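You operate a simulated robot arm through the tools that you are given. There is no shell and no other tool. Be economical: measure what you need, move in short steps, check, and stop when the job is done.

The job below is to be done with a simulated two-armed robot. You get a single attempt, and the scene is never put back.

## Task
Put the black gauge that says "Norquell" from the teal mat in the inside of the outline tray and the black gauge that says "Wickerfin" on the top of the panel cabinet. Fetch the green torch and stand it on the shelf under the window table. The order is free. Set down upright: green torch.

The check looks at the end state, three seconds after you hand in, the way a careful person would. Anything else that was tipped, shoved, dropped, spilled or broken makes it a failure.

## Robot
Two 7-joint arms with fingered hands on one trunk, on a base that drives. Base frame: it is fixed to the floor where the robot stands at the start and does not move with it; the origin is under the middle of the robot, x ahead of it, y to its left, z up. Units: m, degrees, N and s.
The left shoulder is at the start at [0.079, 0.128, 1.205], the right one opposite. Places, roughly: inside of the outline tray (24x20 cm) [0.54, -2.18, 0.88]; shelf under the window table [0.7, 0.1, 0.3]; top of the panel cabinet (29x21 cm) [0.86, 0.06, 1.16]. Payload 5 kg a hand.
The tool frame of a hand sits at the grasp point between the pads (the TCP): z along the fingers, y along the line on which they close. The tips reach 0.037 m beyond it. The gripper opens to 0.124 m. The gripper's body begins 0.043 m behind the TCP. The gripper is a hand of 3 fingers: y runs from the thumb to the fingers, the wrist lies at [-0.021, -0.116, -0.203] in the tool frame, and closing takes about 1.5 s.
Orientation is told as [roll, pitch, yaw] about the base's x, y, z axes, in that order, counted from this pose: with the fingers straight down and the wrist toward the robot, the tool's x, y and z point along [0, 1, 0], [1, 0, 0] and [0, 0, -1] of the base frame.

## Interface
- The arms move only by the tool send_rows. It takes "left_plan", "right_plan" or both (then of equal length, played together; a hand with none holds still); each is one flat list of numbers, 6 for each row, row after row: the turn, a rotation vector about the base's x, y, z in degrees, then the shift along the base's x, y, z in m. In form: [ax, ay, az, x, y, z, ax, ay, az, x, y, z, ...]. A call has 1 to 12 rows; each row is the pose to reach, as a shift and turn from the pose commanded when the call began. "left_gripper" and "right_gripper" are, for a hand that has rows, the opening in per cent of the stroke, from 0 (shut) to 100 (fully open), set as the call begins (left out, the last holds). A row lasts 0.2 s, in which the tool goes at most 0.05 m and 8.6 degrees; a call with a longer step from one row to the next is refused whole, and so is a gripper value outside its range. A pose out of reach is approached as far as the arm can. The call stops where the force on the tool passes 40 N (or 10 N more than at its start, if that is more) or the arm is blocked; 0.2 s more then pass. Each finger travels about 0.045 m/s and halts on what it meets, pressing with about 32 N; the grip force reading is that of the motor and also rises with nothing between the fingers. The clock runs only during rows and for 0.2 s after the last one: add rows that repeat a pose to give the fingers time. It gives the time, the measured TCP pose, the force on the tool (base axes), the opening and the grip force at its end, in the units of the frame above (readings bear some noise), with the torque about the TCP (base axes, N m) and any sound that the robot's microphone picked up.
- Cameras (640 x 400 px; columns grow to the right, rows downward): "scene" is now at [0.2366, 0.0096, 1.3812]; the picture's right is [0.10, -1.00, 0.00], its down [-0.48, -0.05, -0.88] and it looks along [0.87, 0.08, -0.48] (base axes); focal length 214 px, centre (320, 200). "left" rides on the left gripper at [-0.072, -0.104, -0.154] in its tool frame; the picture's right is [-0.83, -0.26, 0.49], its down [0.51, -0.72, 0.47] and it looks along [0.23, 0.64, 0.73] (tool axes); focal length 243 px, centre (320, 200). "right" rides on the right gripper at [0.072, -0.104, -0.154] in its tool frame; the picture's right is [-0.83, 0.26, -0.49], its down [-0.51, -0.72, 0.47] and it looks along [-0.23, 0.64, 0.73] (tool axes); focal length 243 px, centre (320, 200). There is no depth. A picture from a camera that has moved, and an enlarged one, comes with that camera's place and axes in the base frame and with its lens.
- camera(camera): a new picture of that camera. It takes no simulated time.
- lift_body(by): slides the trunk up (or, below 0, down) by that many m; the arms and the scene camera ride with it, the base frame stays. It gives what a move gives, with no picture.
- base_move(legs): drives the robot by 1 to 6 legs, each [ahead, left, turn to the left] in m, m and degrees, along the robot's own axes; the way and the turn of a leg run together, so that a leg with both is an arc; at most 1.5 m and 180 degrees a leg. The arms and the cameras ride along, it lands a little off, and it stops where it bumps. It gives what a move gives.
- set_fingers(index, middle, thumb_bend, thumb_turn, hand): sets how far each is bent, from 0 (flat) to 1 (curled in); at 0.3 the hand is open as for a grip, at 0.7 the pads meet at the TCP. One left out holds its place. A second passes; each finger stops where it meets its share of the squeeze, and holds until it gets a number again. A gripper value or a shape takes the hand back. It gives what a move gives, with no picture; readings hold the bend of each and the force on the fingers (four entries, about 0 where the hand has none), thumb and palm. thumb_turn goes from beside the hand (0) to across from the fingers (1), as for a grip.
- set_grasp(shape, hand): the hand has 3 fingers and takes this shape, open, in about a second: jaw (thumb against the fingers, like two jaws); tri (thumb and two fingers); tip (a fingertip pinch); poke (one finger out to press); point (the index stretched); flat (the hand flat); cup (the hand cupped); fist (a fist). The gripper value then closes the fingers along that shape, each until it touches; the sizes above hold for jaw. It gives what a move gives, with no picture.
- aim_head(pan, tilt): turns the head with the scene camera to pan (to the left, within 80 degrees either way) and tilt (down, from -29 to 69), counted from straight ahead of the robot. It gives what a move gives.
- inspect(camera, box): a new picture of the part [left, top, right, bottom] of that camera's present view, enlarged. It takes no simulated time.
- job_done(): hands the job in; it is judged then, once.

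Go step by step. Nothing tells you exact positions but the pictures and the camera data: compare them with the known pose of the tool, close in by small moves and look again before you grip or let go. The budget is 165 turns and 122 pictures, counting those below and the enlarged ones. Unless the task says otherwise, let go and move clear before handing in, and close with one line.

The tools are called after "Request:" by a JSON object that holds its "fn" and its "kwargs". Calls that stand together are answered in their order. send_rows: Moves the arms, as the interface text tells. Its arguments: {"type":"object","properties":{"left_plan":{"type":"array","items":{"type":"number"}},"left_gripper":{"type":"number"},"right_plan":{"type":"array","items":{"type":"number"}},"right_gripper":{"type":"number"}},"required":[]} The other tools are called the same way: lift_body (by) slides the trunk up or down; set_grasp (shape, hand) gives the hand a shape; set_fingers (index, middle, thumb_bend, thumb_turn, hand) moves the fingers one by one; base_move (legs) drives the base; aim_head (pan, tilt) turns the head that bears the scene camera; camera (camera) takes a picture; inspect (camera, box) takes an enlarged picture of a part of a camera's view; job_done () hands the job in.

At the start:

```text
time: 0.0
left_ee_pos: [0.5864, 0.3268, 1.4412]
left_ee_rot: [0.0, -0.1, 0.1]
left_wrist_force: [0.1, -0.7, -0.3]
left_moment: [0.01, 0.01, 0.01]
left_gripper_width: 0.1237
left_finger_force: 0.0
left_shape: jaw
left_bend: [0.3, 0.3, 0.3, 0.98]
left_finger forces: [0.0, 0.0, 0.1, 0.0, 0.0, 0.1]
right_ee_pos: [0.7453, -0.2072, 1.3459]
right_ee_rot: [0.0, -0.1, 0.0]
right_wrist_force: [-1.1, 0.3, 0.2]
right_moment: [0.0, 0.02, -0.01]
right_gripper_width: 0.1237
right_finger_force: 0.1
right_shape: jaw
right_bend: [0.3, 0.3, 0.3, 0.98]
right_finger forces: [0.0, 0.0, 0.0, 0.0, 0.0, 0.0]
trunk travel left (down, up): [-0.4, 0.163]
robot x, y, heading: [0.0002, -0.0005, -0.2]
head pan, tilt: [5.6, 28.8]
```

scene: 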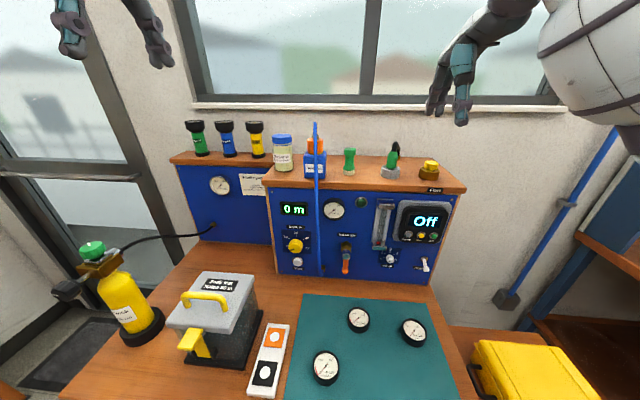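
right: 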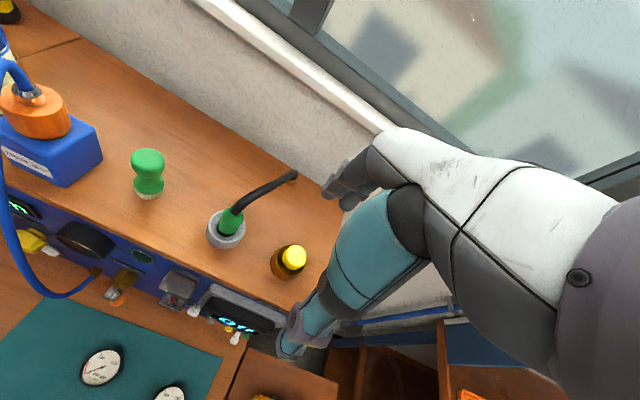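
left: 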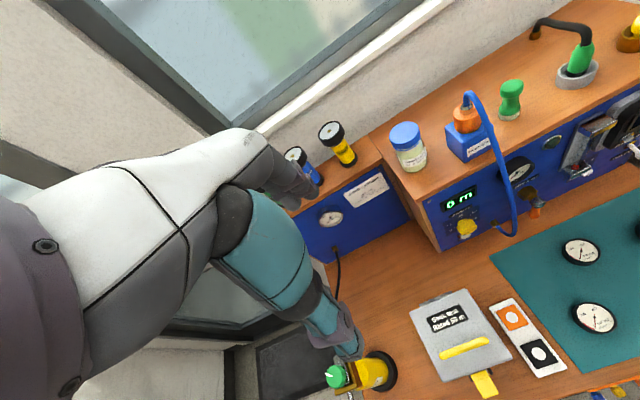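

I see three black gauges on the teal mat, and a green torch on the left cabinet. I'll enlarge these to read the labels and see the free space.

Request:
{"fn": "inspect", "kwargs": {"camera": "scene", "box": [280, 290, 460, 400]}}

Request:
{"fn": "inspect", "kwargs": {"camera": "scene", "box": [160, 100, 480, 300]}}

Request:
{"fn": "aim_head", "kwargs": {"pan": 0, "tilt": 60}}

Request:
{"fn": "camera", "kwargs": {"camera": "scene"}}

```text
3.56 times, centred on (370, 345) of scene
camera zoom: at [0.2366, 0.0096, 1.3812], right [0.1, -1.0, 0.0], down [-0.48, -0.05, -0.88], along [0.87, 0.08, -0.48], focal length 763 px, centre (142, -316)
```

zoom: 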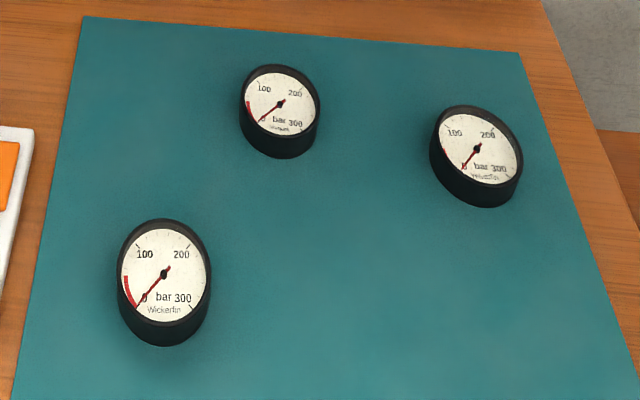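

```text
2.00 times, centred on (320, 200) of scene
camera zoom: at [0.2366, 0.0096, 1.3812], right [0.1, -1.0, 0.0], down [-0.48, -0.05, -0.88], along [0.87, 0.08, -0.48], focal length 429 px, centre (320, 200)
```

zoom: 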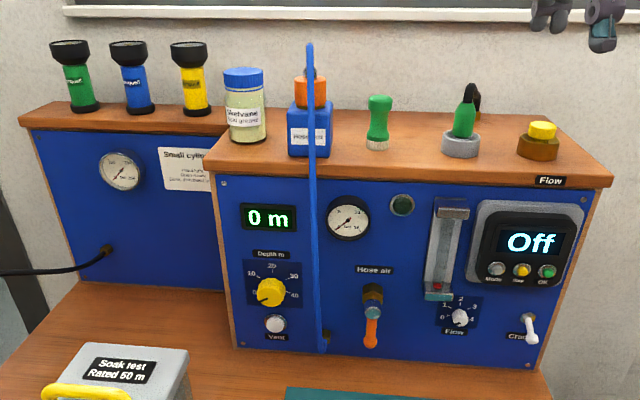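

```text
time: 1.0
left_ee_pos: [0.5869, 0.3274, 1.4411]
left_ee_rot: [0.0, 0.0, 0.0]
left_wrist_force: [0.6, 0.1, -0.5]
left_moment: [-0.01, 0.03, -0.01]
left_gripper_width: 0.1237
left_finger_force: 0.0
left_shape: jaw
left_bend: [0.3, 0.3, 0.3, 0.98]
left_finger forces: [0.0, 0.1, 0.0, 0.0, 0.0, 0.1]
right_ee_pos: [0.7469, -0.2088, 1.3449]
right_ee_rot: [0.0, 0.0, 0.0]
right_wrist_force: [0.4, 0.0, -0.5]
right_moment: [-0.02, 0.02, 0.02]
right_gripper_width: 0.1235
right_finger_force: 0.1
right_shape: jaw
right_bend: [0.3, 0.3, 0.3, 0.98]
right_finger forces: [0.0, 0.0, 0.0, 0.1, 0.0, 0.1]
trunk travel left (down, up): [-0.4, 0.163]
robot x, y, heading: [0.0, -0.0009, -0.1]
head pan, tilt: [0.0, 60.0]
```

```text
116 pictures are left
camera scene: at [0.2128, 0.0008, 1.3374], right [0.0, -1.0, 0.0], down [-0.87, 0.0, -0.5], along [0.5, 0.0, -0.87], focal length 214 px, centre (320, 200)
```

scene: 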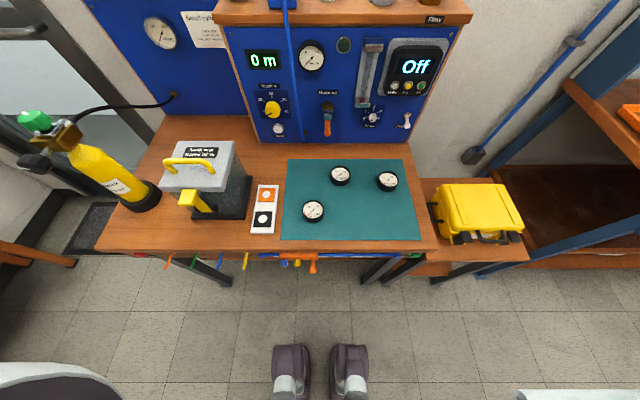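

The lower-left gauge on the mat reads Wickerfin. The others need a closer look, and I also want to see the room to the right.

Request:
{"fn": "inspect", "kwargs": {"camera": "scene", "box": [325, 155, 405, 205]}}

Request:
{"fn": "aim_head", "kwargs": {"pan": -70, "tilt": 25}}

Request:
{"fn": "camera", "kwargs": {"camera": "scene"}}

Request:
{"fn": "aim_head", "kwargs": {"pan": 70, "tilt": 25}}

Request:
{"fn": "camera", "kwargs": {"camera": "scene"}}

```text
8.00 times, centred on (365, 180) of scene
camera zoom: at [0.2128, 0.0008, 1.3374], right [0.0, -1.0, 0.0], down [-0.87, 0.0, -0.5], along [0.5, 0.0, -0.87], focal length 1716 px, centre (-40, 360)
```

zoom: 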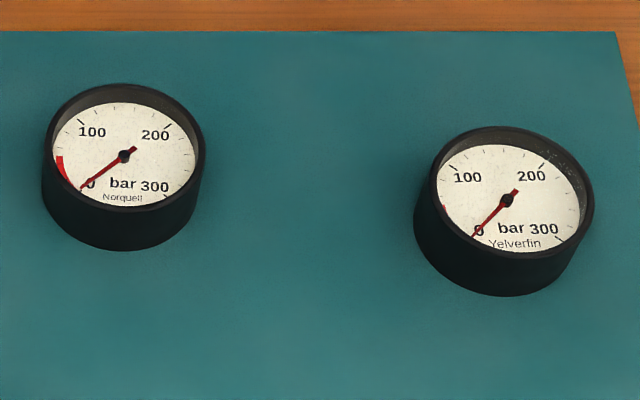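

```text
time: 2.4
left_ee_pos: [0.5878, 0.3269, 1.4415]
left_ee_rot: [-0.1, 0.0, 0.0]
left_wrist_force: [0.3, -0.4, 0.0]
left_moment: [0.01, -0.01, 0.0]
left_gripper_width: 0.1237
left_finger_force: 0.1
left_shape: jaw
left_bend: [0.3, 0.3, 0.3, 0.98]
left_finger forces: [0.0, 0.1, 0.1, 0.1, 0.0, 0.0]
right_ee_pos: [0.7461, -0.2073, 1.3456]
right_ee_rot: [0.0, 0.0, 0.1]
right_wrist_force: [0.2, -0.1, -0.1]
right_moment: [0.01, 0.0, 0.02]
right_gripper_width: 0.1234
right_finger_force: 0.1
right_shape: jaw
right_bend: [0.3, 0.3, 0.3, 0.98]
right_finger forces: [0.0, 0.0, 0.0, 0.1, 0.1, 0.1]
trunk travel left (down, up): [-0.4, 0.163]
robot x, y, heading: [0.0001, 0.0023, 0.0]
head pan, tilt: [-70.0, 25.0]
```

```text
114 pictures are left
camera scene: at [0.1777, -0.0858, 1.3874], right [-0.94, -0.34, 0.0], down [-0.14, 0.4, -0.91], along [0.31, -0.85, -0.42], focal length 214 px, centre (320, 200)
```

scene: 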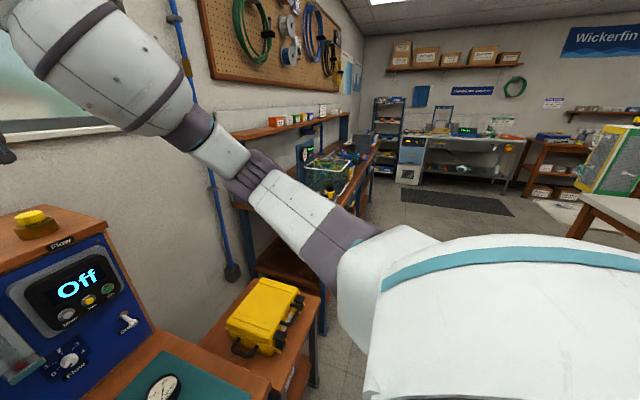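

```text
time: 4.6
left_ee_pos: [0.5864, 0.326, 1.4413]
left_ee_rot: [0.0, 0.0, 0.0]
left_wrist_force: [0.1, -1.4, 0.1]
left_moment: [0.03, 0.01, -0.03]
left_gripper_width: 0.1238
left_finger_force: 0.1
left_shape: jaw
left_bend: [0.3, 0.3, 0.3, 0.98]
left_finger forces: [0.1, 0.1, 0.0, 0.0, 0.1, 0.0]
right_ee_pos: [0.7463, -0.2076, 1.3469]
right_ee_rot: [0.0, 0.0, 0.0]
right_wrist_force: [-0.1, 0.0, 0.4]
right_moment: [0.01, 0.02, 0.04]
right_gripper_width: 0.1237
right_finger_force: 0.0
right_shape: jaw
right_bend: [0.3, 0.3, 0.3, 0.98]
right_finger forces: [0.0, 0.0, 0.0, 0.0, 0.0, 0.1]
trunk travel left (down, up): [-0.4, 0.163]
robot x, y, heading: [0.0058, -0.0033, 0.2]
head pan, tilt: [70.0, 25.0]
```

```text
113 pictures are left
camera scene: at [0.1777, 0.0874, 1.3874], right [0.94, -0.34, 0.0], down [-0.14, -0.4, -0.91], along [0.31, 0.85, -0.42], focal length 214 px, centre (320, 200)
```

scene: 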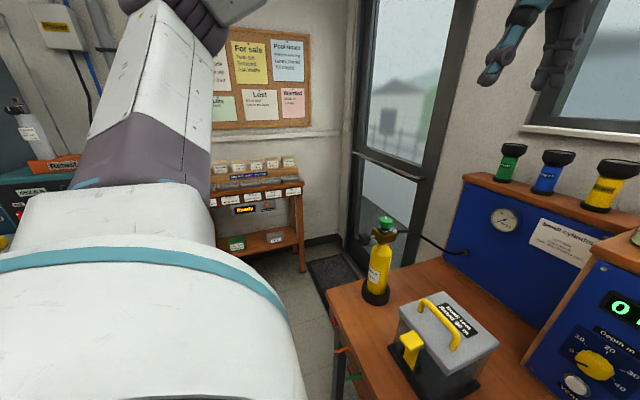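

Norquell is the top-middle gauge at about (0.60, -0.06), Wickerfin the near-left at about (0.49, 0.02), and the mat is at z≈0.79. I'll back off a little and shift left so the right hand can work over the mat.

Request:
{"fn": "base_move", "kwargs": {"legs": [[-0.17, 0.12, 0]]}}

Request:
{"fn": "aim_head", "kwargs": {"pan": -5, "tilt": 50}}

Request:
{"fn": "camera", "kwargs": {"camera": "scene"}}

Request:
{"fn": "camera", "kwargs": {"camera": "right"}}

```text
time: 6.3
left_ee_pos: [0.4182, 0.4451, 1.44]
left_ee_rot: [0.1, 0.1, -0.2]
left_wrist_force: [0.2, -0.5, 0.0]
left_moment: [0.03, -0.04, -0.01]
left_gripper_width: 0.1238
left_finger_force: 0.0
left_shape: jaw
left_bend: [0.3, 0.3, 0.3, 0.98]
left_finger forces: [0.0, 0.1, 0.1, 0.0, 0.1, 0.0]
right_ee_pos: [0.5773, -0.0921, 1.3436]
right_ee_rot: [0.1, 0.1, -0.1]
right_wrist_force: [0.7, 0.6, 0.2]
right_moment: [0.02, 0.03, -0.02]
right_gripper_width: 0.1234
right_finger_force: 0.0
right_shape: jaw
right_bend: [0.3, 0.3, 0.3, 0.98]
right_finger forces: [0.1, 0.1, 0.0, 0.0, 0.0, 0.0]
trunk travel left (down, up): [-0.4, 0.163]
robot x, y, heading: [-0.1671, 0.1215, -0.2]
head pan, tilt: [70.0, 25.0]
```

```text
time: 7.8
left_ee_pos: [0.4159, 0.445, 1.4415]
left_ee_rot: [0.0, 0.0, 0.0]
left_wrist_force: [-0.1, 0.1, -0.3]
left_moment: [0.0, 0.0, -0.01]
left_gripper_width: 0.1237
left_finger_force: 0.0
left_shape: jaw
left_bend: [0.3, 0.3, 0.3, 0.98]
left_finger forces: [0.0, 0.0, 0.0, 0.0, 0.1, 0.1]
right_ee_pos: [0.5744, -0.089, 1.3453]
right_ee_rot: [0.0, 0.0, -0.2]
right_wrist_force: [-0.4, 0.2, 0.6]
right_moment: [0.0, -0.01, -0.01]
right_gripper_width: 0.1237
right_finger_force: 0.1
right_shape: jaw
right_bend: [0.3, 0.3, 0.3, 0.98]
right_finger forces: [0.1, 0.0, 0.0, 0.0, 0.1, 0.0]
trunk travel left (down, up): [-0.4, 0.163]
robot x, y, heading: [-0.1699, 0.1175, -0.2]
head pan, tilt: [-5.0, 50.0]
```

```text
112 pictures are left
camera scene: at [0.0516, 0.1138, 1.35], right [-0.09, -1.0, 0.0], down [-0.76, 0.07, -0.64], along [0.64, -0.06, -0.77], focal length 214 px, centre (320, 200)
```

scene: 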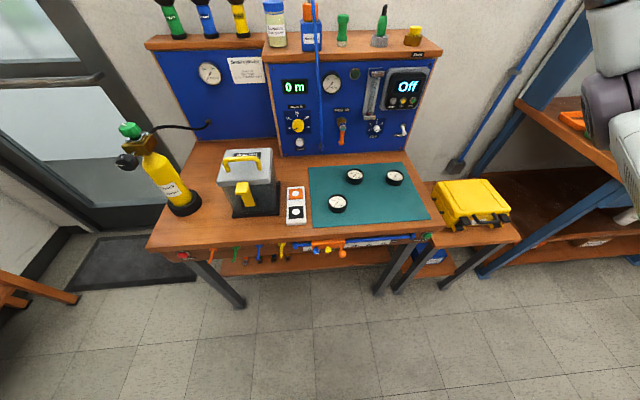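

```text
111 pictures are left
camera right: at [0.4714, -0.0182, 1.4984], right [0.26, -0.83, 0.49], down [-0.72, -0.51, -0.47], along [0.64, -0.23, -0.73], focal length 243 px, centre (320, 200)
```

right: 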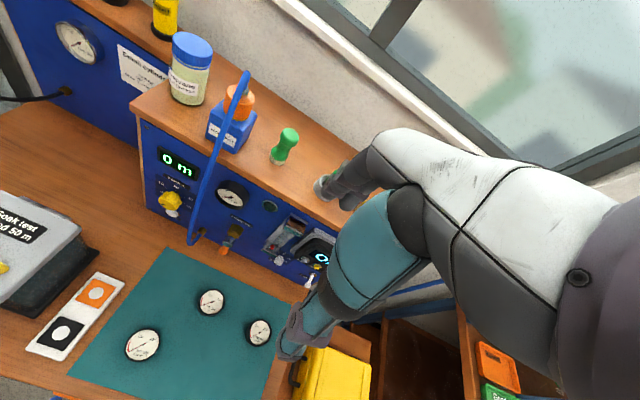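

Triangulated, Wickerfin is at about (0.483, 0.019) with its top at z 0.815, and Norquell is at about (0.606, -0.062). I'll bring the right hand above Wickerfin.

Request:
{"fn": "send_rows", "kwargs": {"right_plan": [0, 0, 0, -0.02, 0.025, -0.03, 0, 0, 0, -0.04, 0.05, -0.06, 0, 0, 0, -0.06, 0.075, -0.09, 0, 0, 0, -0.08, 0.1, -0.12, 0, 0, 0, -0.091, 0.108, -0.165, 0, 0, 0, -0.091, 0.108, -0.21, 0, 0, 0, -0.091, 0.108, -0.255, 0, 0, 0, -0.091, 0.108, -0.3, 0, 0, 0, -0.091, 0.108, -0.345, 0, 0, 0, -0.091, 0.108, -0.385, 0, 0, 0, -0.091, 0.108, -0.385], "right_gripper": 100}}

Request:
{"fn": "camera", "kwargs": {"camera": "right"}}

Request:
{"fn": "camera", "kwargs": {"camera": "scene"}}

```text
time: 10.2
left_ee_pos: [0.4171, 0.4462, 1.4402]
left_ee_rot: [0.0, 0.0, -0.2]
left_wrist_force: [0.1, 0.7, 0.6]
left_moment: [0.02, -0.03, -0.01]
left_gripper_width: 0.1236
left_finger_force: 0.1
left_shape: jaw
left_bend: [0.3, 0.3, 0.3, 0.98]
left_finger forces: [0.0, 0.1, 0.0, 0.1, 0.0, 0.0]
right_ee_pos: [0.485, 0.0198, 0.961]
right_ee_rot: [0.1, 0.0, -0.2]
right_wrist_force: [-0.1, 0.4, -0.9]
right_moment: [-0.02, -0.01, -0.01]
right_gripper_width: 0.1241
right_finger_force: 0.1
right_shape: jaw
right_bend: [0.3, 0.3, 0.3, 0.98]
right_finger forces: [0.0, 0.0, 0.1, 0.1, 0.0, 0.0]
trunk travel left (down, up): [-0.4, 0.163]
robot x, y, heading: [-0.1695, 0.1191, -0.1]
head pan, tilt: [-5.0, 50.0]
```

```text
110 pictures are left
camera right: at [0.382, 0.0908, 1.1137], right [0.26, -0.83, 0.49], down [-0.72, -0.51, -0.47], along [0.64, -0.23, -0.73], focal length 243 px, centre (320, 200)
```

right: 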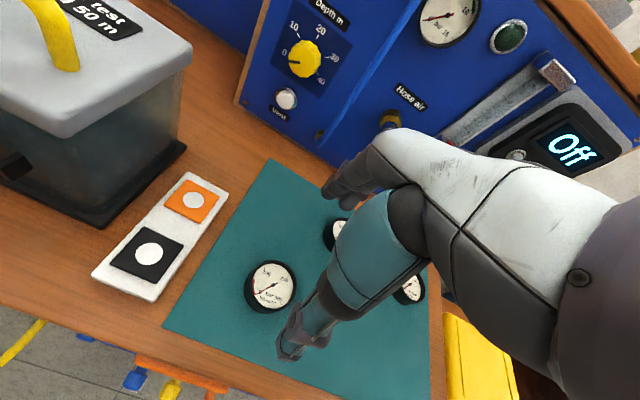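

```text
109 pictures are left
camera scene: at [0.0518, 0.1137, 1.3499], right [-0.09, -1.0, 0.0], down [-0.76, 0.07, -0.64], along [0.64, -0.06, -0.77], focal length 214 px, centre (320, 200)
```

scene: 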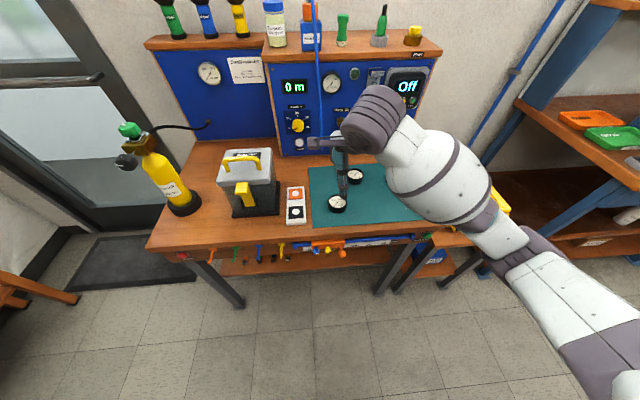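

The hand is well aligned over Wickerfin. I'll go down to just around the gauge and check.

Request:
{"fn": "send_rows", "kwargs": {"right_plan": [0, 0, 0, 0, 0, -0.04, 0, 0, 0, 0, 0, -0.08, 0, 0, 0, 0, 0, -0.115, 0, 0, 0, 0, 0, -0.115]}}

Request:
{"fn": "camera", "kwargs": {"camera": "right"}}

Request:
{"fn": "inspect", "kwargs": {"camera": "scene", "box": [290, 130, 450, 230]}}

```text
time: 11.2
left_ee_pos: [0.4173, 0.4445, 1.4402]
left_ee_rot: [0.0, 0.0, -0.1]
left_wrist_force: [0.3, 0.1, 0.3]
left_moment: [-0.02, -0.02, -0.02]
left_gripper_width: 0.1236
left_finger_force: 0.0
left_shape: jaw
left_bend: [0.3, 0.3, 0.3, 0.98]
left_finger forces: [0.1, 0.0, 0.0, 0.1, 0.1, 0.1]
right_ee_pos: [0.4865, 0.0202, 0.8458]
right_ee_rot: [-0.1, 0.1, 0.0]
right_wrist_force: [0.3, 0.5, -0.2]
right_moment: [0.0, -0.01, -0.01]
right_gripper_width: 0.1238
right_finger_force: 0.1
right_shape: jaw
right_bend: [0.3, 0.3, 0.3, 0.98]
right_finger forces: [0.0, 0.0, 0.0, 0.1, 0.1, 0.0]
trunk travel left (down, up): [-0.4, 0.163]
robot x, y, heading: [-0.1722, 0.1195, -0.1]
head pan, tilt: [-5.0, 50.0]
```

```text
108 pictures are left
camera right: at [0.3832, 0.0898, 0.999], right [0.26, -0.83, 0.49], down [-0.72, -0.51, -0.47], along [0.64, -0.23, -0.73], focal length 243 px, centre (320, 200)
```

right: 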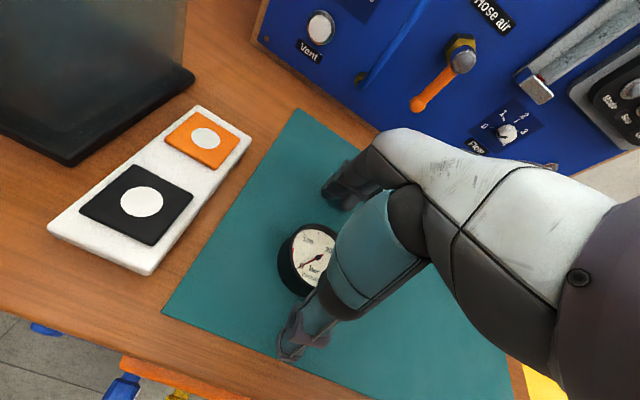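

```text
4.00 times, centred on (370, 180) of scene
camera zoom: at [0.0518, 0.1134, 1.3499], right [-0.09, -1.0, 0.0], down [-0.76, 0.07, -0.64], along [0.64, -0.06, -0.77], focal length 858 px, centre (120, 280)
```

zoom: 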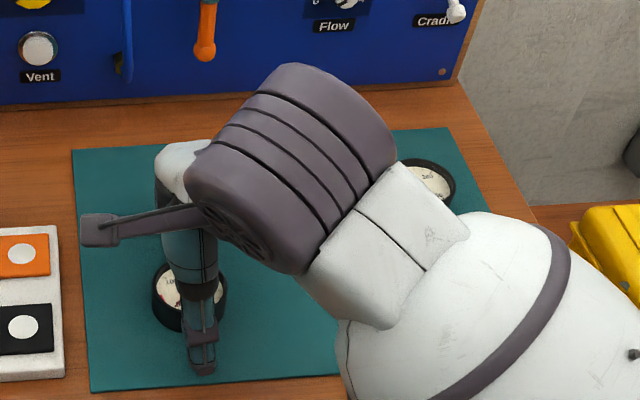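

The gauge sits between thumb and fingers. I'll go down in small steps, watching for contact with the mat.

Request:
{"fn": "send_rows", "kwargs": {"right_plan": [0, 0, 0, -0.002, -0.001, -0.006, 0, 0, 0, -0.003, -0.001, -0.012, 0, 0, 0, -0.003, -0.001, -0.018, 0, 0, 0, -0.003, -0.001, -0.018]}}

Request:
{"fn": "camera", "kwargs": {"camera": "right"}}

```text
time: 12.0
left_ee_pos: [0.4145, 0.4451, 1.4418]
left_ee_rot: [0.0, 0.0, 0.0]
left_wrist_force: [0.9, -1.1, 0.6]
left_moment: [0.01, 0.02, -0.01]
left_gripper_width: 0.1238
left_finger_force: 0.1
left_shape: jaw
left_bend: [0.3, 0.3, 0.3, 0.98]
left_finger forces: [0.1, 0.0, 0.0, 0.0, 0.0, 0.0]
right_ee_pos: [0.4839, 0.0179, 0.8371]
right_ee_rot: [0.4, -1.2, -0.1]
right_wrist_force: [-6.2, -0.1, 26.4]
right_moment: [-0.32, -1.53, -0.07]
right_gripper_width: 0.1219
right_finger_force: 0.1
right_shape: jaw
right_bend: [0.3, 0.3, 0.28, 0.98]
right_finger forces: [0.0, 24.7, 0.1, 0.1, 1.5, 0.0]
trunk travel left (down, up): [-0.4, 0.163]
robot x, y, heading: [-0.1714, 0.1174, 0.1]
head pan, tilt: [-5.0, 50.0]
stopped in row 4 (right hand): the force on the tool passed its limit at 45 N (the readings are from after the stop); the commanded pose is now the measured one
```

```text
106 pictures are left
camera right: at [0.3777, 0.0885, 0.9894], right [0.25, -0.83, 0.49], down [-0.71, -0.5, -0.49], along [0.65, -0.23, -0.72], focal length 243 px, centre (320, 200)
```

right: 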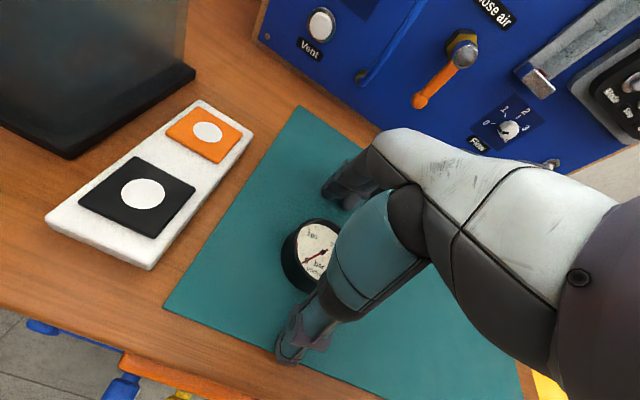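

The fingertips touched the mat with the TCP at about z 0.836. I'll rise 7 mm, level the hand and close.

Request:
{"fn": "send_rows", "kwargs": {"right_plan": [-0.4, 1.2, 0, 0, 0, 0.007, -0.4, 1.2, 0, 0, 0, 0.007]}}

Request:
{"fn": "send_rows", "kwargs": {"right_plan": [0, 0, 0, 0, 0, 0, 0, 0, 0, 0, 0, 0, 0, 0, 0, 0, 0, 0, 0, 0, 0, 0, 0, 0, 0, 0, 0, 0, 0, 0, 0, 0, 0, 0, 0, 0, 0, 0, 0, 0, 0, 0, 0, 0, 0, 0, 0, 0], "right_gripper": 0}}

Request:
{"fn": "camera", "kwargs": {"camera": "right"}}

```text
time: 12.6
left_ee_pos: [0.4143, 0.4459, 1.4411]
left_ee_rot: [0.0, 0.0, 0.0]
left_wrist_force: [-0.7, 0.0, -0.2]
left_moment: [0.03, -0.01, -0.03]
left_gripper_width: 0.1237
left_finger_force: 0.0
left_shape: jaw
left_bend: [0.3, 0.3, 0.3, 0.98]
left_finger forces: [0.1, 0.1, 0.1, 0.0, 0.1, 0.1]
right_ee_pos: [0.4832, 0.0175, 0.8408]
right_ee_rot: [-0.2, 0.7, -0.1]
right_wrist_force: [-0.6, 1.3, 11.6]
right_moment: [-0.11, -0.71, 0.01]
right_gripper_width: 0.1232
right_finger_force: 0.1
right_shape: jaw
right_bend: [0.3, 0.3, 0.3, 0.97]
right_finger forces: [0.1, 10.1, 0.0, 0.1, 0.0, 0.1]
trunk travel left (down, up): [-0.4, 0.163]
robot x, y, heading: [-0.1723, 0.1196, 0.1]
head pan, tilt: [-5.0, 50.0]
```

```text
time: 14.4
left_ee_pos: [0.4154, 0.446, 1.4417]
left_ee_rot: [0.0, 0.0, -0.2]
left_wrist_force: [0.4, 0.4, -0.3]
left_moment: [0.02, 0.01, -0.01]
left_gripper_width: 0.1236
left_finger_force: 0.1
left_shape: jaw
left_bend: [0.3, 0.3, 0.3, 0.98]
left_finger forces: [0.0, 0.0, 0.1, 0.1, 0.0, 0.0]
right_ee_pos: [0.4849, 0.0192, 0.8407]
right_ee_rot: [-0.2, 0.6, -0.2]
right_wrist_force: [7.3, -1.6, 15.0]
right_moment: [0.0, -1.08, -0.17]
right_gripper_width: 0.0565
right_finger_force: 31.6
right_shape: jaw
right_bend: [0.27, 0.39, 0.76, 1.0]
right_finger forces: [32.2, 9.1, 0.0, 0.1, 25.3, 0.0]
trunk travel left (down, up): [-0.4, 0.163]
robot x, y, heading: [-0.1707, 0.1183, -0.2]
head pan, tilt: [-5.0, 50.0]
```

```text
105 pictures are left
camera right: at [0.382, 0.0896, 0.995], right [0.26, -0.83, 0.49], down [-0.73, -0.51, -0.46], along [0.63, -0.24, -0.74], focal length 243 px, centre (320, 200)
```

right: 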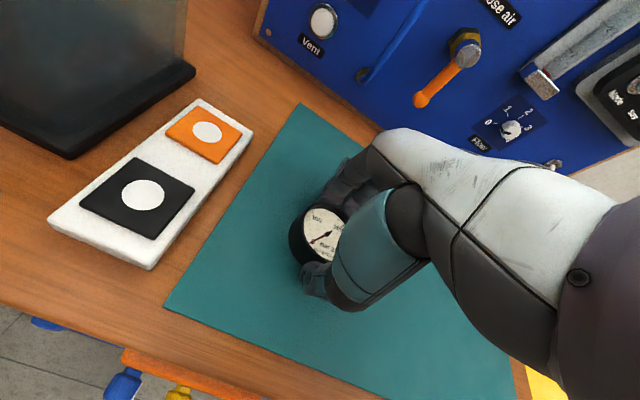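

It grips with about 32 N. I'll lift a few centimetres and check the hold.

Request:
{"fn": "send_rows", "kwargs": {"right_plan": [0, 0, 0, 0, 0, 0.02, 0, 0, 0, 0, 0, 0.05, 0, 0, 0, 0, 0, 0.08, 0, 0, 0, 0, 0, 0.08]}}

Request:
{"fn": "camera", "kwargs": {"camera": "right"}}

Request:
{"fn": "inspect", "kwargs": {"camera": "scene", "box": [290, 100, 450, 200]}}

```text
time: 15.4
left_ee_pos: [0.4165, 0.4458, 1.4408]
left_ee_rot: [0.0, 0.1, -0.1]
left_wrist_force: [-0.4, -0.1, 0.4]
left_moment: [0.0, 0.0, 0.0]
left_gripper_width: 0.1239
left_finger_force: 0.1
left_shape: jaw
left_bend: [0.3, 0.3, 0.3, 0.98]
left_finger forces: [0.0, 0.0, 0.0, 0.1, 0.0, 0.0]
right_ee_pos: [0.4835, 0.0163, 0.9199]
right_ee_rot: [-0.1, 0.6, -0.1]
right_wrist_force: [-0.1, 0.4, -2.4]
right_moment: [0.01, 0.04, 0.01]
right_gripper_width: 0.0556
right_finger_force: 32.2
right_shape: jaw
right_bend: [0.73, 0.4, 0.76, 1.0]
right_finger forces: [22.4, 4.8, 0.0, 0.0, 28.5, 0.0]
trunk travel left (down, up): [-0.4, 0.163]
robot x, y, heading: [-0.1711, 0.1199, 0.1]
head pan, tilt: [-5.0, 50.0]
```

```text
104 pictures are left
camera right: at [0.3821, 0.0881, 1.0733], right [0.27, -0.83, 0.49], down [-0.73, -0.51, -0.46], along [0.63, -0.24, -0.74], focal length 243 px, centre (320, 200)
```

right: 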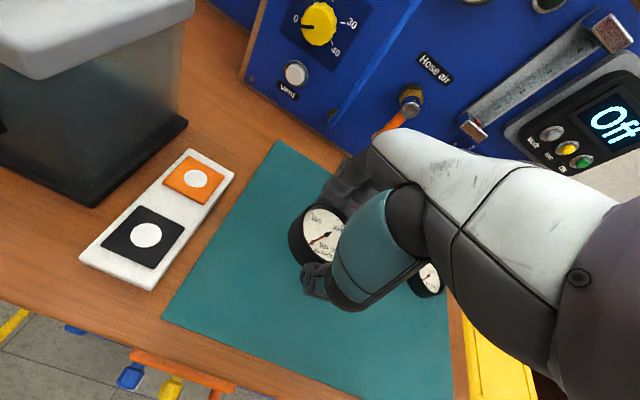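

```text
4.00 times, centred on (370, 150) of scene
camera zoom: at [0.0519, 0.1133, 1.3498], right [-0.09, -1.0, 0.0], down [-0.76, 0.07, -0.64], along [0.64, -0.06, -0.77], focal length 858 px, centre (120, 400)
```

zoom: 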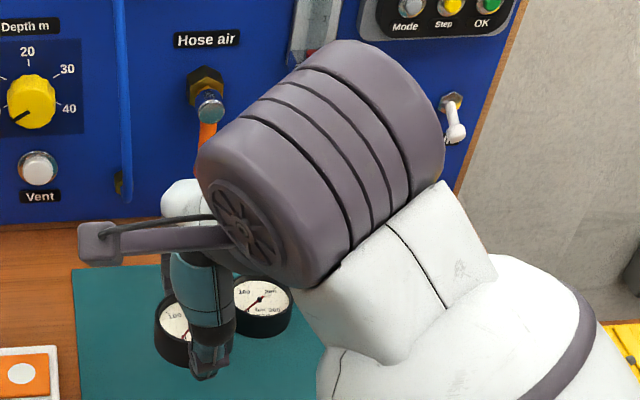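

Wickerfin is held. I'll place it on the cabinet top behind the small green fitting, at about (0.90, -0.03). First I raise it high, then drive forward.

Request:
{"fn": "send_rows", "kwargs": {"right_plan": [0, 0, 0, 0, -0.005, 0.045, 0, 0, 0, 0, -0.01, 0.09, 0, 0, 0, 0, -0.015, 0.135, 0, 0, 0, 0, -0.02, 0.18, 0, 0, 0, 0, -0.025, 0.225, 0, 0, 0, 0, -0.03, 0.27, 0, 0, 0, 0, -0.035, 0.315, 0, 0, 0, 0, -0.04, 0.36, 0, 0, 0, 0, -0.046, 0.405, 0, 0, 0, 0, -0.046, 0.45, 0, 0, 0, 0, -0.046, 0.45]}}

Request:
{"fn": "base_move", "kwargs": {"legs": [[0.17, 0, 0]]}}

Request:
{"fn": "camera", "kwargs": {"camera": "right"}}

Request:
{"fn": "aim_head", "kwargs": {"pan": -8, "tilt": 25}}

Request:
{"fn": "camera", "kwargs": {"camera": "scene"}}

```text
time: 17.8
left_ee_pos: [0.4157, 0.445, 1.4393]
left_ee_rot: [0.0, 0.1, -0.2]
left_wrist_force: [-0.3, -0.1, -0.4]
left_moment: [0.01, 0.02, -0.01]
left_gripper_width: 0.1234
left_finger_force: 0.1
left_shape: jaw
left_bend: [0.3, 0.3, 0.3, 0.98]
left_finger forces: [0.1, 0.1, 0.0, 0.1, 0.0, 0.1]
right_ee_pos: [0.4845, -0.0283, 1.3655]
right_ee_rot: [-0.2, 0.6, -0.1]
right_wrist_force: [0.3, -0.5, -1.8]
right_moment: [0.03, 0.04, -0.04]
right_gripper_width: 0.0553
right_finger_force: 32.2
right_shape: jaw
right_bend: [0.73, 0.4, 0.76, 1.0]
right_finger forces: [22.2, 4.7, 0.0, 0.0, 28.0, 0.0]
trunk travel left (down, up): [-0.4, 0.163]
robot x, y, heading: [-0.1693, 0.1229, -0.0]
head pan, tilt: [-5.0, 50.0]
```

```text
time: 19.3
left_ee_pos: [0.5819, 0.4481, 1.4438]
left_ee_rot: [0.0, -0.2, 0.1]
left_wrist_force: [-1.0, -0.4, -0.1]
left_moment: [-0.02, -0.08, -0.06]
left_gripper_width: 0.1237
left_finger_force: 0.1
left_shape: jaw
left_bend: [0.3, 0.3, 0.3, 0.98]
left_finger forces: [0.0, 0.0, 0.0, 0.0, 0.0, 0.0]
right_ee_pos: [0.6519, -0.0262, 1.3692]
right_ee_rot: [-0.3, 0.4, 0.0]
right_wrist_force: [-0.4, -0.1, -1.2]
right_moment: [-0.01, -0.01, 0.0]
right_gripper_width: 0.0553
right_finger_force: 32.2
right_shape: jaw
right_bend: [0.73, 0.4, 0.76, 1.0]
right_finger forces: [22.3, 4.8, 0.0, 0.1, 28.1, 0.1]
trunk travel left (down, up): [-0.4, 0.163]
robot x, y, heading: [-0.0025, 0.1195, 0.2]
head pan, tilt: [-5.0, 50.0]
```

```text
102 pictures are left
camera right: at [0.5489, 0.0443, 1.5224], right [0.27, -0.83, 0.49], down [-0.72, -0.51, -0.47], along [0.64, -0.23, -0.74], focal length 243 px, centre (320, 200)
```

right: 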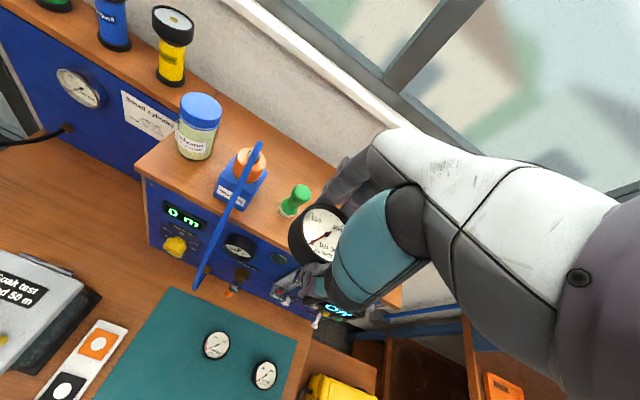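

```text
time: 20.2
left_ee_pos: [0.5864, 0.4484, 1.4398]
left_ee_rot: [0.0, -0.1, 0.2]
left_wrist_force: [0.2, -0.6, -0.5]
left_moment: [0.05, -0.02, -0.01]
left_gripper_width: 0.1236
left_finger_force: 0.1
left_shape: jaw
left_bend: [0.3, 0.3, 0.3, 0.98]
left_finger forces: [0.1, 0.0, 0.0, 0.0, 0.1, 0.0]
right_ee_pos: [0.657, -0.0279, 1.3653]
right_ee_rot: [-0.2, 0.6, 0.0]
right_wrist_force: [0.2, -0.3, -1.9]
right_moment: [0.01, 0.04, 0.02]
right_gripper_width: 0.0556
right_finger_force: 32.0
right_shape: jaw
right_bend: [0.73, 0.4, 0.76, 1.0]
right_finger forces: [22.5, 4.7, 0.0, 0.0, 28.0, 0.1]
trunk travel left (down, up): [-0.4, 0.163]
robot x, y, heading: [-0.0005, 0.1198, 0.0]
head pan, tilt: [-8.0, 25.0]
```

```text
101 pictures are left
camera scene: at [0.2383, 0.1081, 1.3871], right [-0.14, -0.99, 0.0], down [-0.42, 0.06, -0.91], along [0.9, -0.12, -0.42], focal length 214 px, centre (320, 200)
```

scene: 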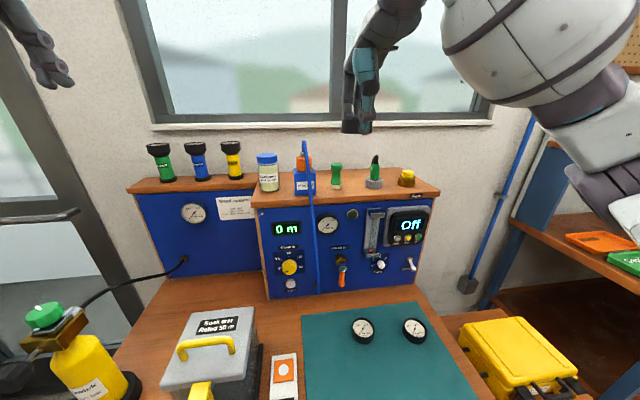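

The cabinet top is at z≈1.165, with the fitting at (0.79, -0.02) and the wall behind x≈0.96. I'll move over (0.88, -0.03) with a yaw of about 35° so the thumb clears the fitting.

Request:
{"fn": "send_rows", "kwargs": {"right_plan": [0, 0, 7, 0.04, 0, 0, 0, 0, 14, 0.08, 0, 0, 0, 0, 21, 0.12, 0, 0, 0, 0, 28, 0.16, 0, 0, 0, 0, 35, 0.2, 0, 0, 0, 0, 35, 0.223, -0.002, 0, 0, 0, 35, 0.223, -0.002, 0]}}

Request:
{"fn": "camera", "kwargs": {"camera": "right"}}

Request:
{"fn": "inspect", "kwargs": {"camera": "scene", "box": [240, 80, 480, 230]}}

```text
time: 21.8
left_ee_pos: [0.5848, 0.4473, 1.4416]
left_ee_rot: [0.0, -0.2, 0.1]
left_wrist_force: [-0.3, 0.4, 0.0]
left_moment: [0.0, -0.01, 0.07]
left_gripper_width: 0.1236
left_finger_force: 0.1
left_shape: jaw
left_bend: [0.3, 0.3, 0.3, 0.98]
left_finger forces: [0.1, 0.0, 0.0, 0.1, 0.0, 0.0]
right_ee_pos: [0.8765, -0.0276, 1.3685]
right_ee_rot: [-0.2, 0.5, 35.1]
right_wrist_force: [-0.5, 0.3, -0.8]
right_moment: [0.0, 0.02, -0.01]
right_gripper_width: 0.0554
right_finger_force: 31.8
right_shape: jaw
right_bend: [0.73, 0.4, 0.76, 1.0]
right_finger forces: [22.5, 4.9, 0.1, 0.0, 28.2, 0.0]
trunk travel left (down, up): [-0.4, 0.163]
robot x, y, heading: [-0.001, 0.1176, 0.1]
head pan, tilt: [-8.0, 25.0]
```

```text
100 pictures are left
camera right: at [0.7519, -0.0285, 1.5213], right [0.69, -0.53, 0.49], down [-0.3, -0.83, -0.46], along [0.65, 0.17, -0.74], focal length 243 px, centre (320, 200)
```

right: 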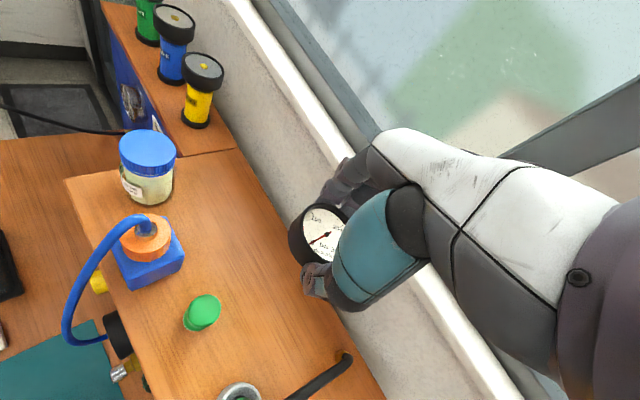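

```text
2.67 times, centred on (360, 155) of scene
camera zoom: at [0.2365, 0.1078, 1.3875], right [-0.14, -0.99, 0.0], down [-0.42, 0.06, -0.91], along [0.9, -0.12, -0.42], focal length 572 px, centre (213, 320)
```

zoom: 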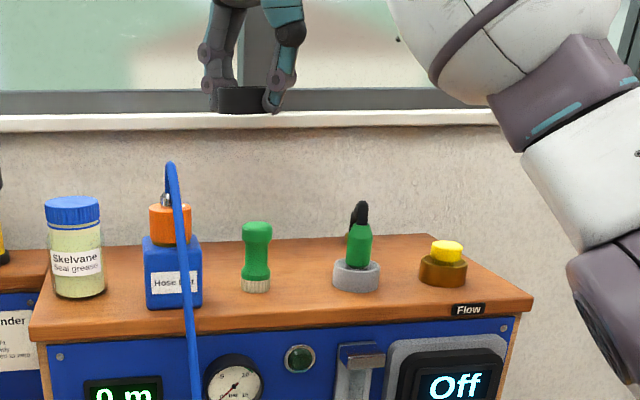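

Clear all round. I'm lowering most of the way.

Request:
{"fn": "send_rows", "kwargs": {"right_plan": [0, 0, 0, 0, 0, -0.04, 0, 0, 0, 0, 0, -0.08, 0, 0, 0, 0, 0, -0.115, 0, 0, 0, 0, 0, -0.135, 0, 0, 0, 0, 0, -0.135]}}

Request:
{"fn": "camera", "kwargs": {"camera": "right"}}

Request:
{"fn": "inspect", "kwargs": {"camera": "scene", "box": [240, 80, 480, 230]}}

```text
time: 23.0
left_ee_pos: [0.5855, 0.4474, 1.4415]
left_ee_rot: [0.0, 0.1, 0.1]
left_wrist_force: [0.1, -0.1, 0.8]
left_moment: [0.0, -0.02, 0.0]
left_gripper_width: 0.1236
left_finger_force: 0.0
left_shape: jaw
left_bend: [0.3, 0.3, 0.3, 0.98]
left_finger forces: [0.0, 0.0, 0.1, 0.0, 0.0, 0.0]
right_ee_pos: [0.8782, -0.0303, 1.2325]
right_ee_rot: [-0.3, 0.5, 34.9]
right_wrist_force: [-0.5, -0.3, -1.5]
right_moment: [0.0, 0.01, -0.01]
right_gripper_width: 0.0551
right_finger_force: 31.5
right_shape: jaw
right_bend: [0.73, 0.4, 0.76, 1.0]
right_finger forces: [22.4, 4.9, 0.0, 0.1, 27.9, 0.0]
trunk travel left (down, up): [-0.4, 0.163]
robot x, y, heading: [0.0002, 0.1194, -0.1]
head pan, tilt: [-8.0, 25.0]
```

```text
98 pictures are left
camera right: at [0.7524, -0.0312, 1.3863], right [0.69, -0.53, 0.49], down [-0.3, -0.83, -0.46], along [0.65, 0.17, -0.74], focal length 243 px, centre (320, 200)
```

right: 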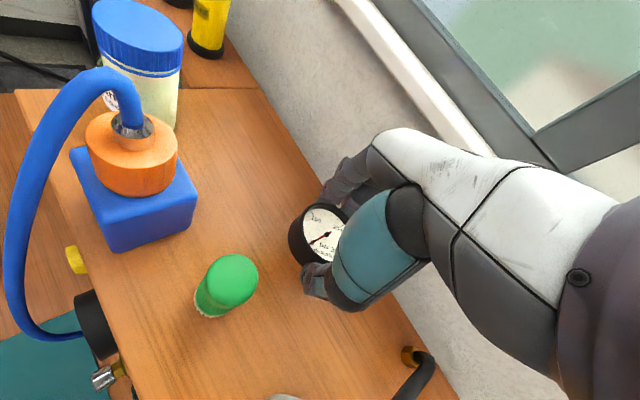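

```text
2.67 times, centred on (360, 155) of scene
camera zoom: at [0.2369, 0.1082, 1.3875], right [-0.14, -0.99, 0.0], down [-0.42, 0.06, -0.91], along [0.9, -0.12, -0.42], focal length 572 px, centre (213, 320)
```

zoom: 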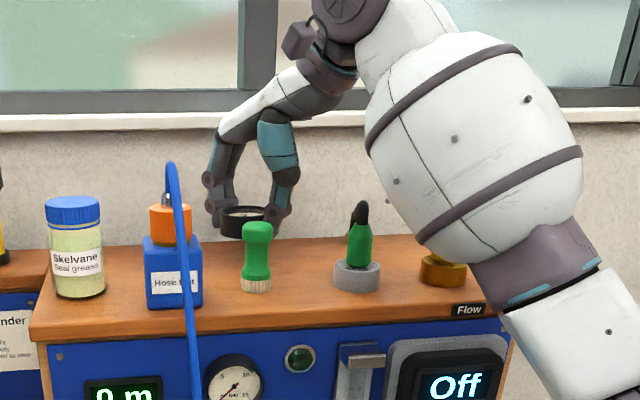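

The gauge is about 2 cm above the top and nothing touches. I'll lower it gently to contact.

Request:
{"fn": "send_rows", "kwargs": {"right_plan": [0, 0, 0, 0, 0, -0.006, 0, 0, 0, 0, 0, -0.012, 0, 0, 0, 0, 0, -0.016, 0, 0, 0, 0, 0, -0.016]}}

Request:
{"fn": "inspect", "kwargs": {"camera": "scene", "box": [300, 130, 380, 180]}}

```text
time: 24.0
left_ee_pos: [0.5857, 0.4476, 1.4419]
left_ee_rot: [0.0, -0.1, 0.2]
left_wrist_force: [0.7, 0.5, 0.0]
left_moment: [-0.03, -0.02, 0.02]
left_gripper_width: 0.1236
left_finger_force: 0.0
left_shape: jaw
left_bend: [0.3, 0.3, 0.3, 0.98]
left_finger forces: [0.0, 0.0, 0.0, 0.0, 0.0, 0.1]
right_ee_pos: [0.8791, -0.0297, 1.2166]
right_ee_rot: [-0.2, 0.5, 35.1]
right_wrist_force: [0.6, -0.1, -0.6]
right_moment: [0.01, 0.02, 0.03]
right_gripper_width: 0.055
right_finger_force: 31.8
right_shape: jaw
right_bend: [0.73, 0.4, 0.76, 1.0]
right_finger forces: [22.5, 4.9, 0.1, 0.0, 27.9, 0.0]
trunk travel left (down, up): [-0.4, 0.163]
robot x, y, heading: [-0.0043, 0.1207, 0.2]
head pan, tilt: [-8.0, 25.0]
```

```text
8.00 times, centred on (340, 155) of scene
camera zoom: at [0.2373, 0.1081, 1.3873], right [-0.14, -0.99, 0.0], down [-0.42, 0.06, -0.91], along [0.9, -0.12, -0.42], focal length 1716 px, centre (160, 560)
```

zoom: 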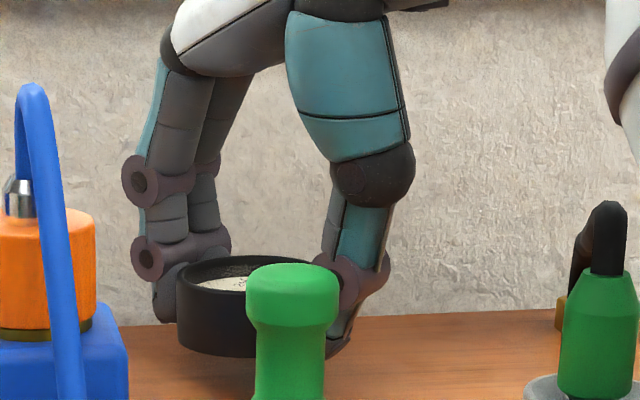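

No contact yet, so I'll keep lowering in fine steps.

Request:
{"fn": "send_rows", "kwargs": {"right_plan": [0, 0, 0, 0, 0, -0.003, 0, 0, 0, 0, 0, -0.006, 0, 0, 0, 0, 0, -0.008, 0, 0, 0, 0, 0, -0.01, 0, 0, 0, 0, 0, -0.01]}}

Request:
{"fn": "inspect", "kwargs": {"camera": "scene", "box": [300, 130, 380, 180]}}

```text
time: 25.2
left_ee_pos: [0.5859, 0.4473, 1.4419]
left_ee_rot: [0.0, 0.0, 0.1]
left_wrist_force: [-0.3, 0.2, -0.3]
left_moment: [-0.01, -0.01, -0.03]
left_gripper_width: 0.1234
left_finger_force: 0.1
left_shape: jaw
left_bend: [0.3, 0.3, 0.3, 0.98]
left_finger forces: [0.1, 0.0, 0.0, 0.0, 0.1, 0.0]
right_ee_pos: [0.8795, -0.0281, 1.206]
right_ee_rot: [-0.2, 0.6, 35.0]
right_wrist_force: [0.6, -0.4, -0.6]
right_moment: [0.02, -0.01, 0.02]
right_gripper_width: 0.0552
right_finger_force: 32.3
right_shape: jaw
right_bend: [0.73, 0.4, 0.76, 1.0]
right_finger forces: [22.5, 4.9, 0.0, 0.0, 27.9, 0.1]
trunk travel left (down, up): [-0.4, 0.163]
robot x, y, heading: [0.0017, 0.1213, -0.1]
head pan, tilt: [-8.0, 25.0]
```

```text
8.00 times, centred on (340, 155) of scene
camera zoom: at [0.2372, 0.1081, 1.3874], right [-0.14, -0.99, 0.0], down [-0.42, 0.06, -0.91], along [0.9, -0.12, -0.42], focal length 1716 px, centre (160, 560)
```

zoom: 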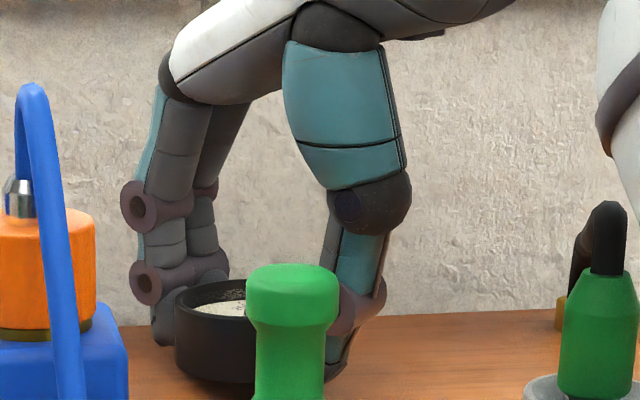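

Request:
{"fn": "send_rows", "kwargs": {"right_plan": [0, 0, 0, 0, 0, -0.003, 0, 0, 0, 0, 0, -0.006, 0, 0, 0, 0, 0, -0.009, 0, 0, 0, 0, 0, -0.009]}}

Request:
{"fn": "inspect", "kwargs": {"camera": "scene", "box": [300, 130, 380, 180]}}

```text
time: 26.2
left_ee_pos: [0.5853, 0.4491, 1.441]
left_ee_rot: [0.0, -0.1, 0.1]
left_wrist_force: [0.0, -0.4, 0.0]
left_moment: [0.0, 0.0, 0.0]
left_gripper_width: 0.1236
left_finger_force: 0.1
left_shape: jaw
left_bend: [0.3, 0.3, 0.3, 0.98]
left_finger forces: [0.0, 0.0, 0.0, 0.0, 0.0, 0.0]
right_ee_pos: [0.8774, -0.0291, 1.198]
right_ee_rot: [-0.2, 0.4, 35.0]
right_wrist_force: [2.8, -0.3, 8.0]
right_moment: [0.31, -0.46, -0.08]
right_gripper_width: 0.0553
right_finger_force: 32.0
right_shape: jaw
right_bend: [0.73, 0.4, 0.76, 1.0]
right_finger forces: [28.5, 7.9, 0.0, 0.0, 27.1, 0.0]
trunk travel left (down, up): [-0.4, 0.163]
robot x, y, heading: [-0.002, 0.1182, 0.1]
head pan, tilt: [-8.0, 25.0]
```

```text
8.00 times, centred on (340, 155) of scene
camera zoom: at [0.2364, 0.1084, 1.3876], right [-0.14, -0.99, 0.0], down [-0.42, 0.06, -0.91], along [0.9, -0.12, -0.42], focal length 1716 px, centre (160, 560)
```

zoom: 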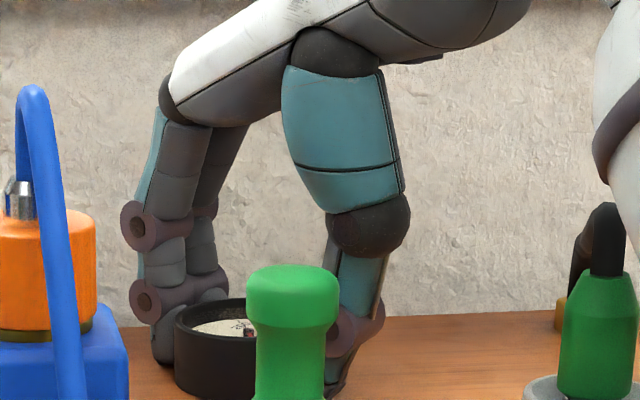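

Contact is felt. I'll open partway.

Request:
{"fn": "send_rows", "kwargs": {"right_plan": [0, 0, 0, 0, 0, 0, 0, 0, 0, 0, 0, 0.001, 0, 0, 0, 0, 0, 0.002, 0, 0, 0, 0, 0, 0.003, 0, 0, 0, 0, 0, 0.003], "right_gripper": 70}}

Request:
{"fn": "inspect", "kwargs": {"camera": "scene", "box": [300, 130, 380, 180]}}

Request:
{"fn": "camera", "kwargs": {"camera": "right"}}

```text
time: 27.4
left_ee_pos: [0.584, 0.4484, 1.4403]
left_ee_rot: [0.0, 0.0, 0.1]
left_wrist_force: [-0.5, 0.8, 0.0]
left_moment: [0.0, -0.01, -0.02]
left_gripper_width: 0.1238
left_finger_force: 0.1
left_shape: jaw
left_bend: [0.3, 0.3, 0.3, 0.98]
left_finger forces: [0.1, 0.0, 0.1, 0.0, 0.0, 0.0]
right_ee_pos: [0.8773, -0.028, 1.1987]
right_ee_rot: [-0.1, 0.5, 35.0]
right_wrist_force: [0.4, 0.5, 0.2]
right_moment: [0.03, 0.03, -0.01]
right_gripper_width: 0.0865
right_finger_force: 0.0
right_shape: jaw
right_bend: [0.27, 0.38, 0.59, 0.99]
right_finger forces: [0.0, 0.0, 0.0, 0.0, 0.1, 0.0]
trunk travel left (down, up): [-0.4, 0.163]
robot x, y, heading: [-0.0027, 0.1241, 0.2]
head pan, tilt: [-8.0, 25.0]
```

```text
8.00 times, centred on (340, 155) of scene
camera zoom: at [0.237, 0.1081, 1.3873], right [-0.14, -0.99, 0.0], down [-0.42, 0.06, -0.91], along [0.9, -0.12, -0.42], focal length 1716 px, centre (160, 560)
```

zoom: 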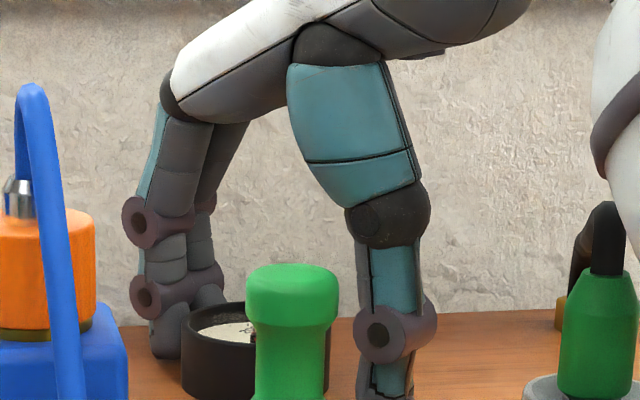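

```text
92 pictures are left
camera right: at [0.7529, -0.0299, 1.3532], right [0.69, -0.53, 0.49], down [-0.3, -0.83, -0.46], along [0.65, 0.17, -0.74], focal length 243 px, centre (320, 200)
```

right: 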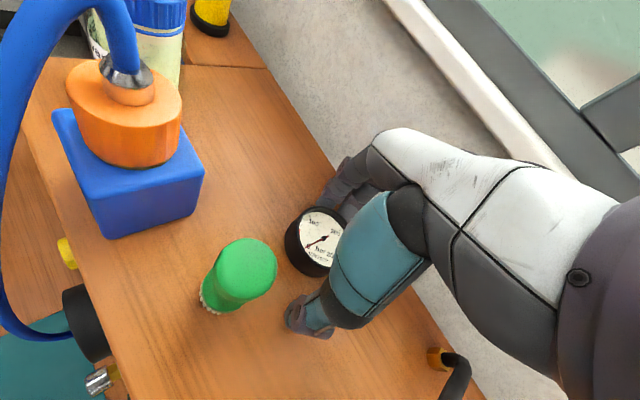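

Released with no force left on the fingers. I'll shift a few millimetres toward the finger side and lift straight up.

Request:
{"fn": "send_rows", "kwargs": {"right_plan": [0, 0, 0, 0.005, 0.003, 0.002, 0, 0, 0, 0.007, 0.005, 0.015, 0, 0, 0, 0.007, 0.005, 0.035, 0, 0, 0, 0.007, 0.005, 0.075, 0, 0, 0, 0.007, 0.005, 0.12, 0, 0, 0, 0.007, 0.005, 0.165, 0, 0, 0, 0.007, 0.005, 0.175]}}

Request:
{"fn": "camera", "kwargs": {"camera": "right"}}

```text
time: 29.0
left_ee_pos: [0.5851, 0.4471, 1.4413]
left_ee_rot: [-0.1, -0.1, 0.2]
left_wrist_force: [0.2, 0.1, 0.3]
left_moment: [-0.03, 0.0, -0.01]
left_gripper_width: 0.1236
left_finger_force: 0.0
left_shape: jaw
left_bend: [0.3, 0.3, 0.3, 0.98]
left_finger forces: [0.0, 0.1, 0.1, 0.0, 0.0, 0.1]
right_ee_pos: [0.8871, -0.022, 1.3765]
right_ee_rot: [-0.2, 0.5, 35.1]
right_wrist_force: [-0.7, -0.7, 0.0]
right_moment: [0.02, -0.01, 0.01]
right_gripper_width: 0.0864
right_finger_force: 0.0
right_shape: jaw
right_bend: [0.27, 0.37, 0.59, 0.99]
right_finger forces: [0.0, 0.1, 0.0, 0.0, 0.0, 0.0]
trunk travel left (down, up): [-0.4, 0.163]
robot x, y, heading: [-0.0008, 0.1227, 0.1]
head pan, tilt: [-8.0, 25.0]
```

```text
91 pictures are left
camera right: at [0.7612, -0.0231, 1.5298], right [0.69, -0.53, 0.49], down [-0.3, -0.83, -0.46], along [0.65, 0.17, -0.74], focal length 243 px, centre (320, 200)
```

right: 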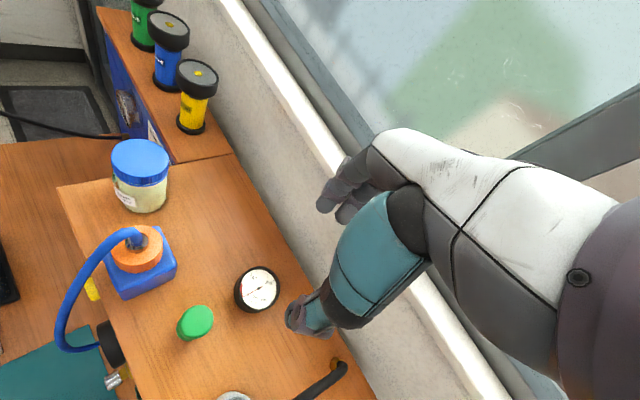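

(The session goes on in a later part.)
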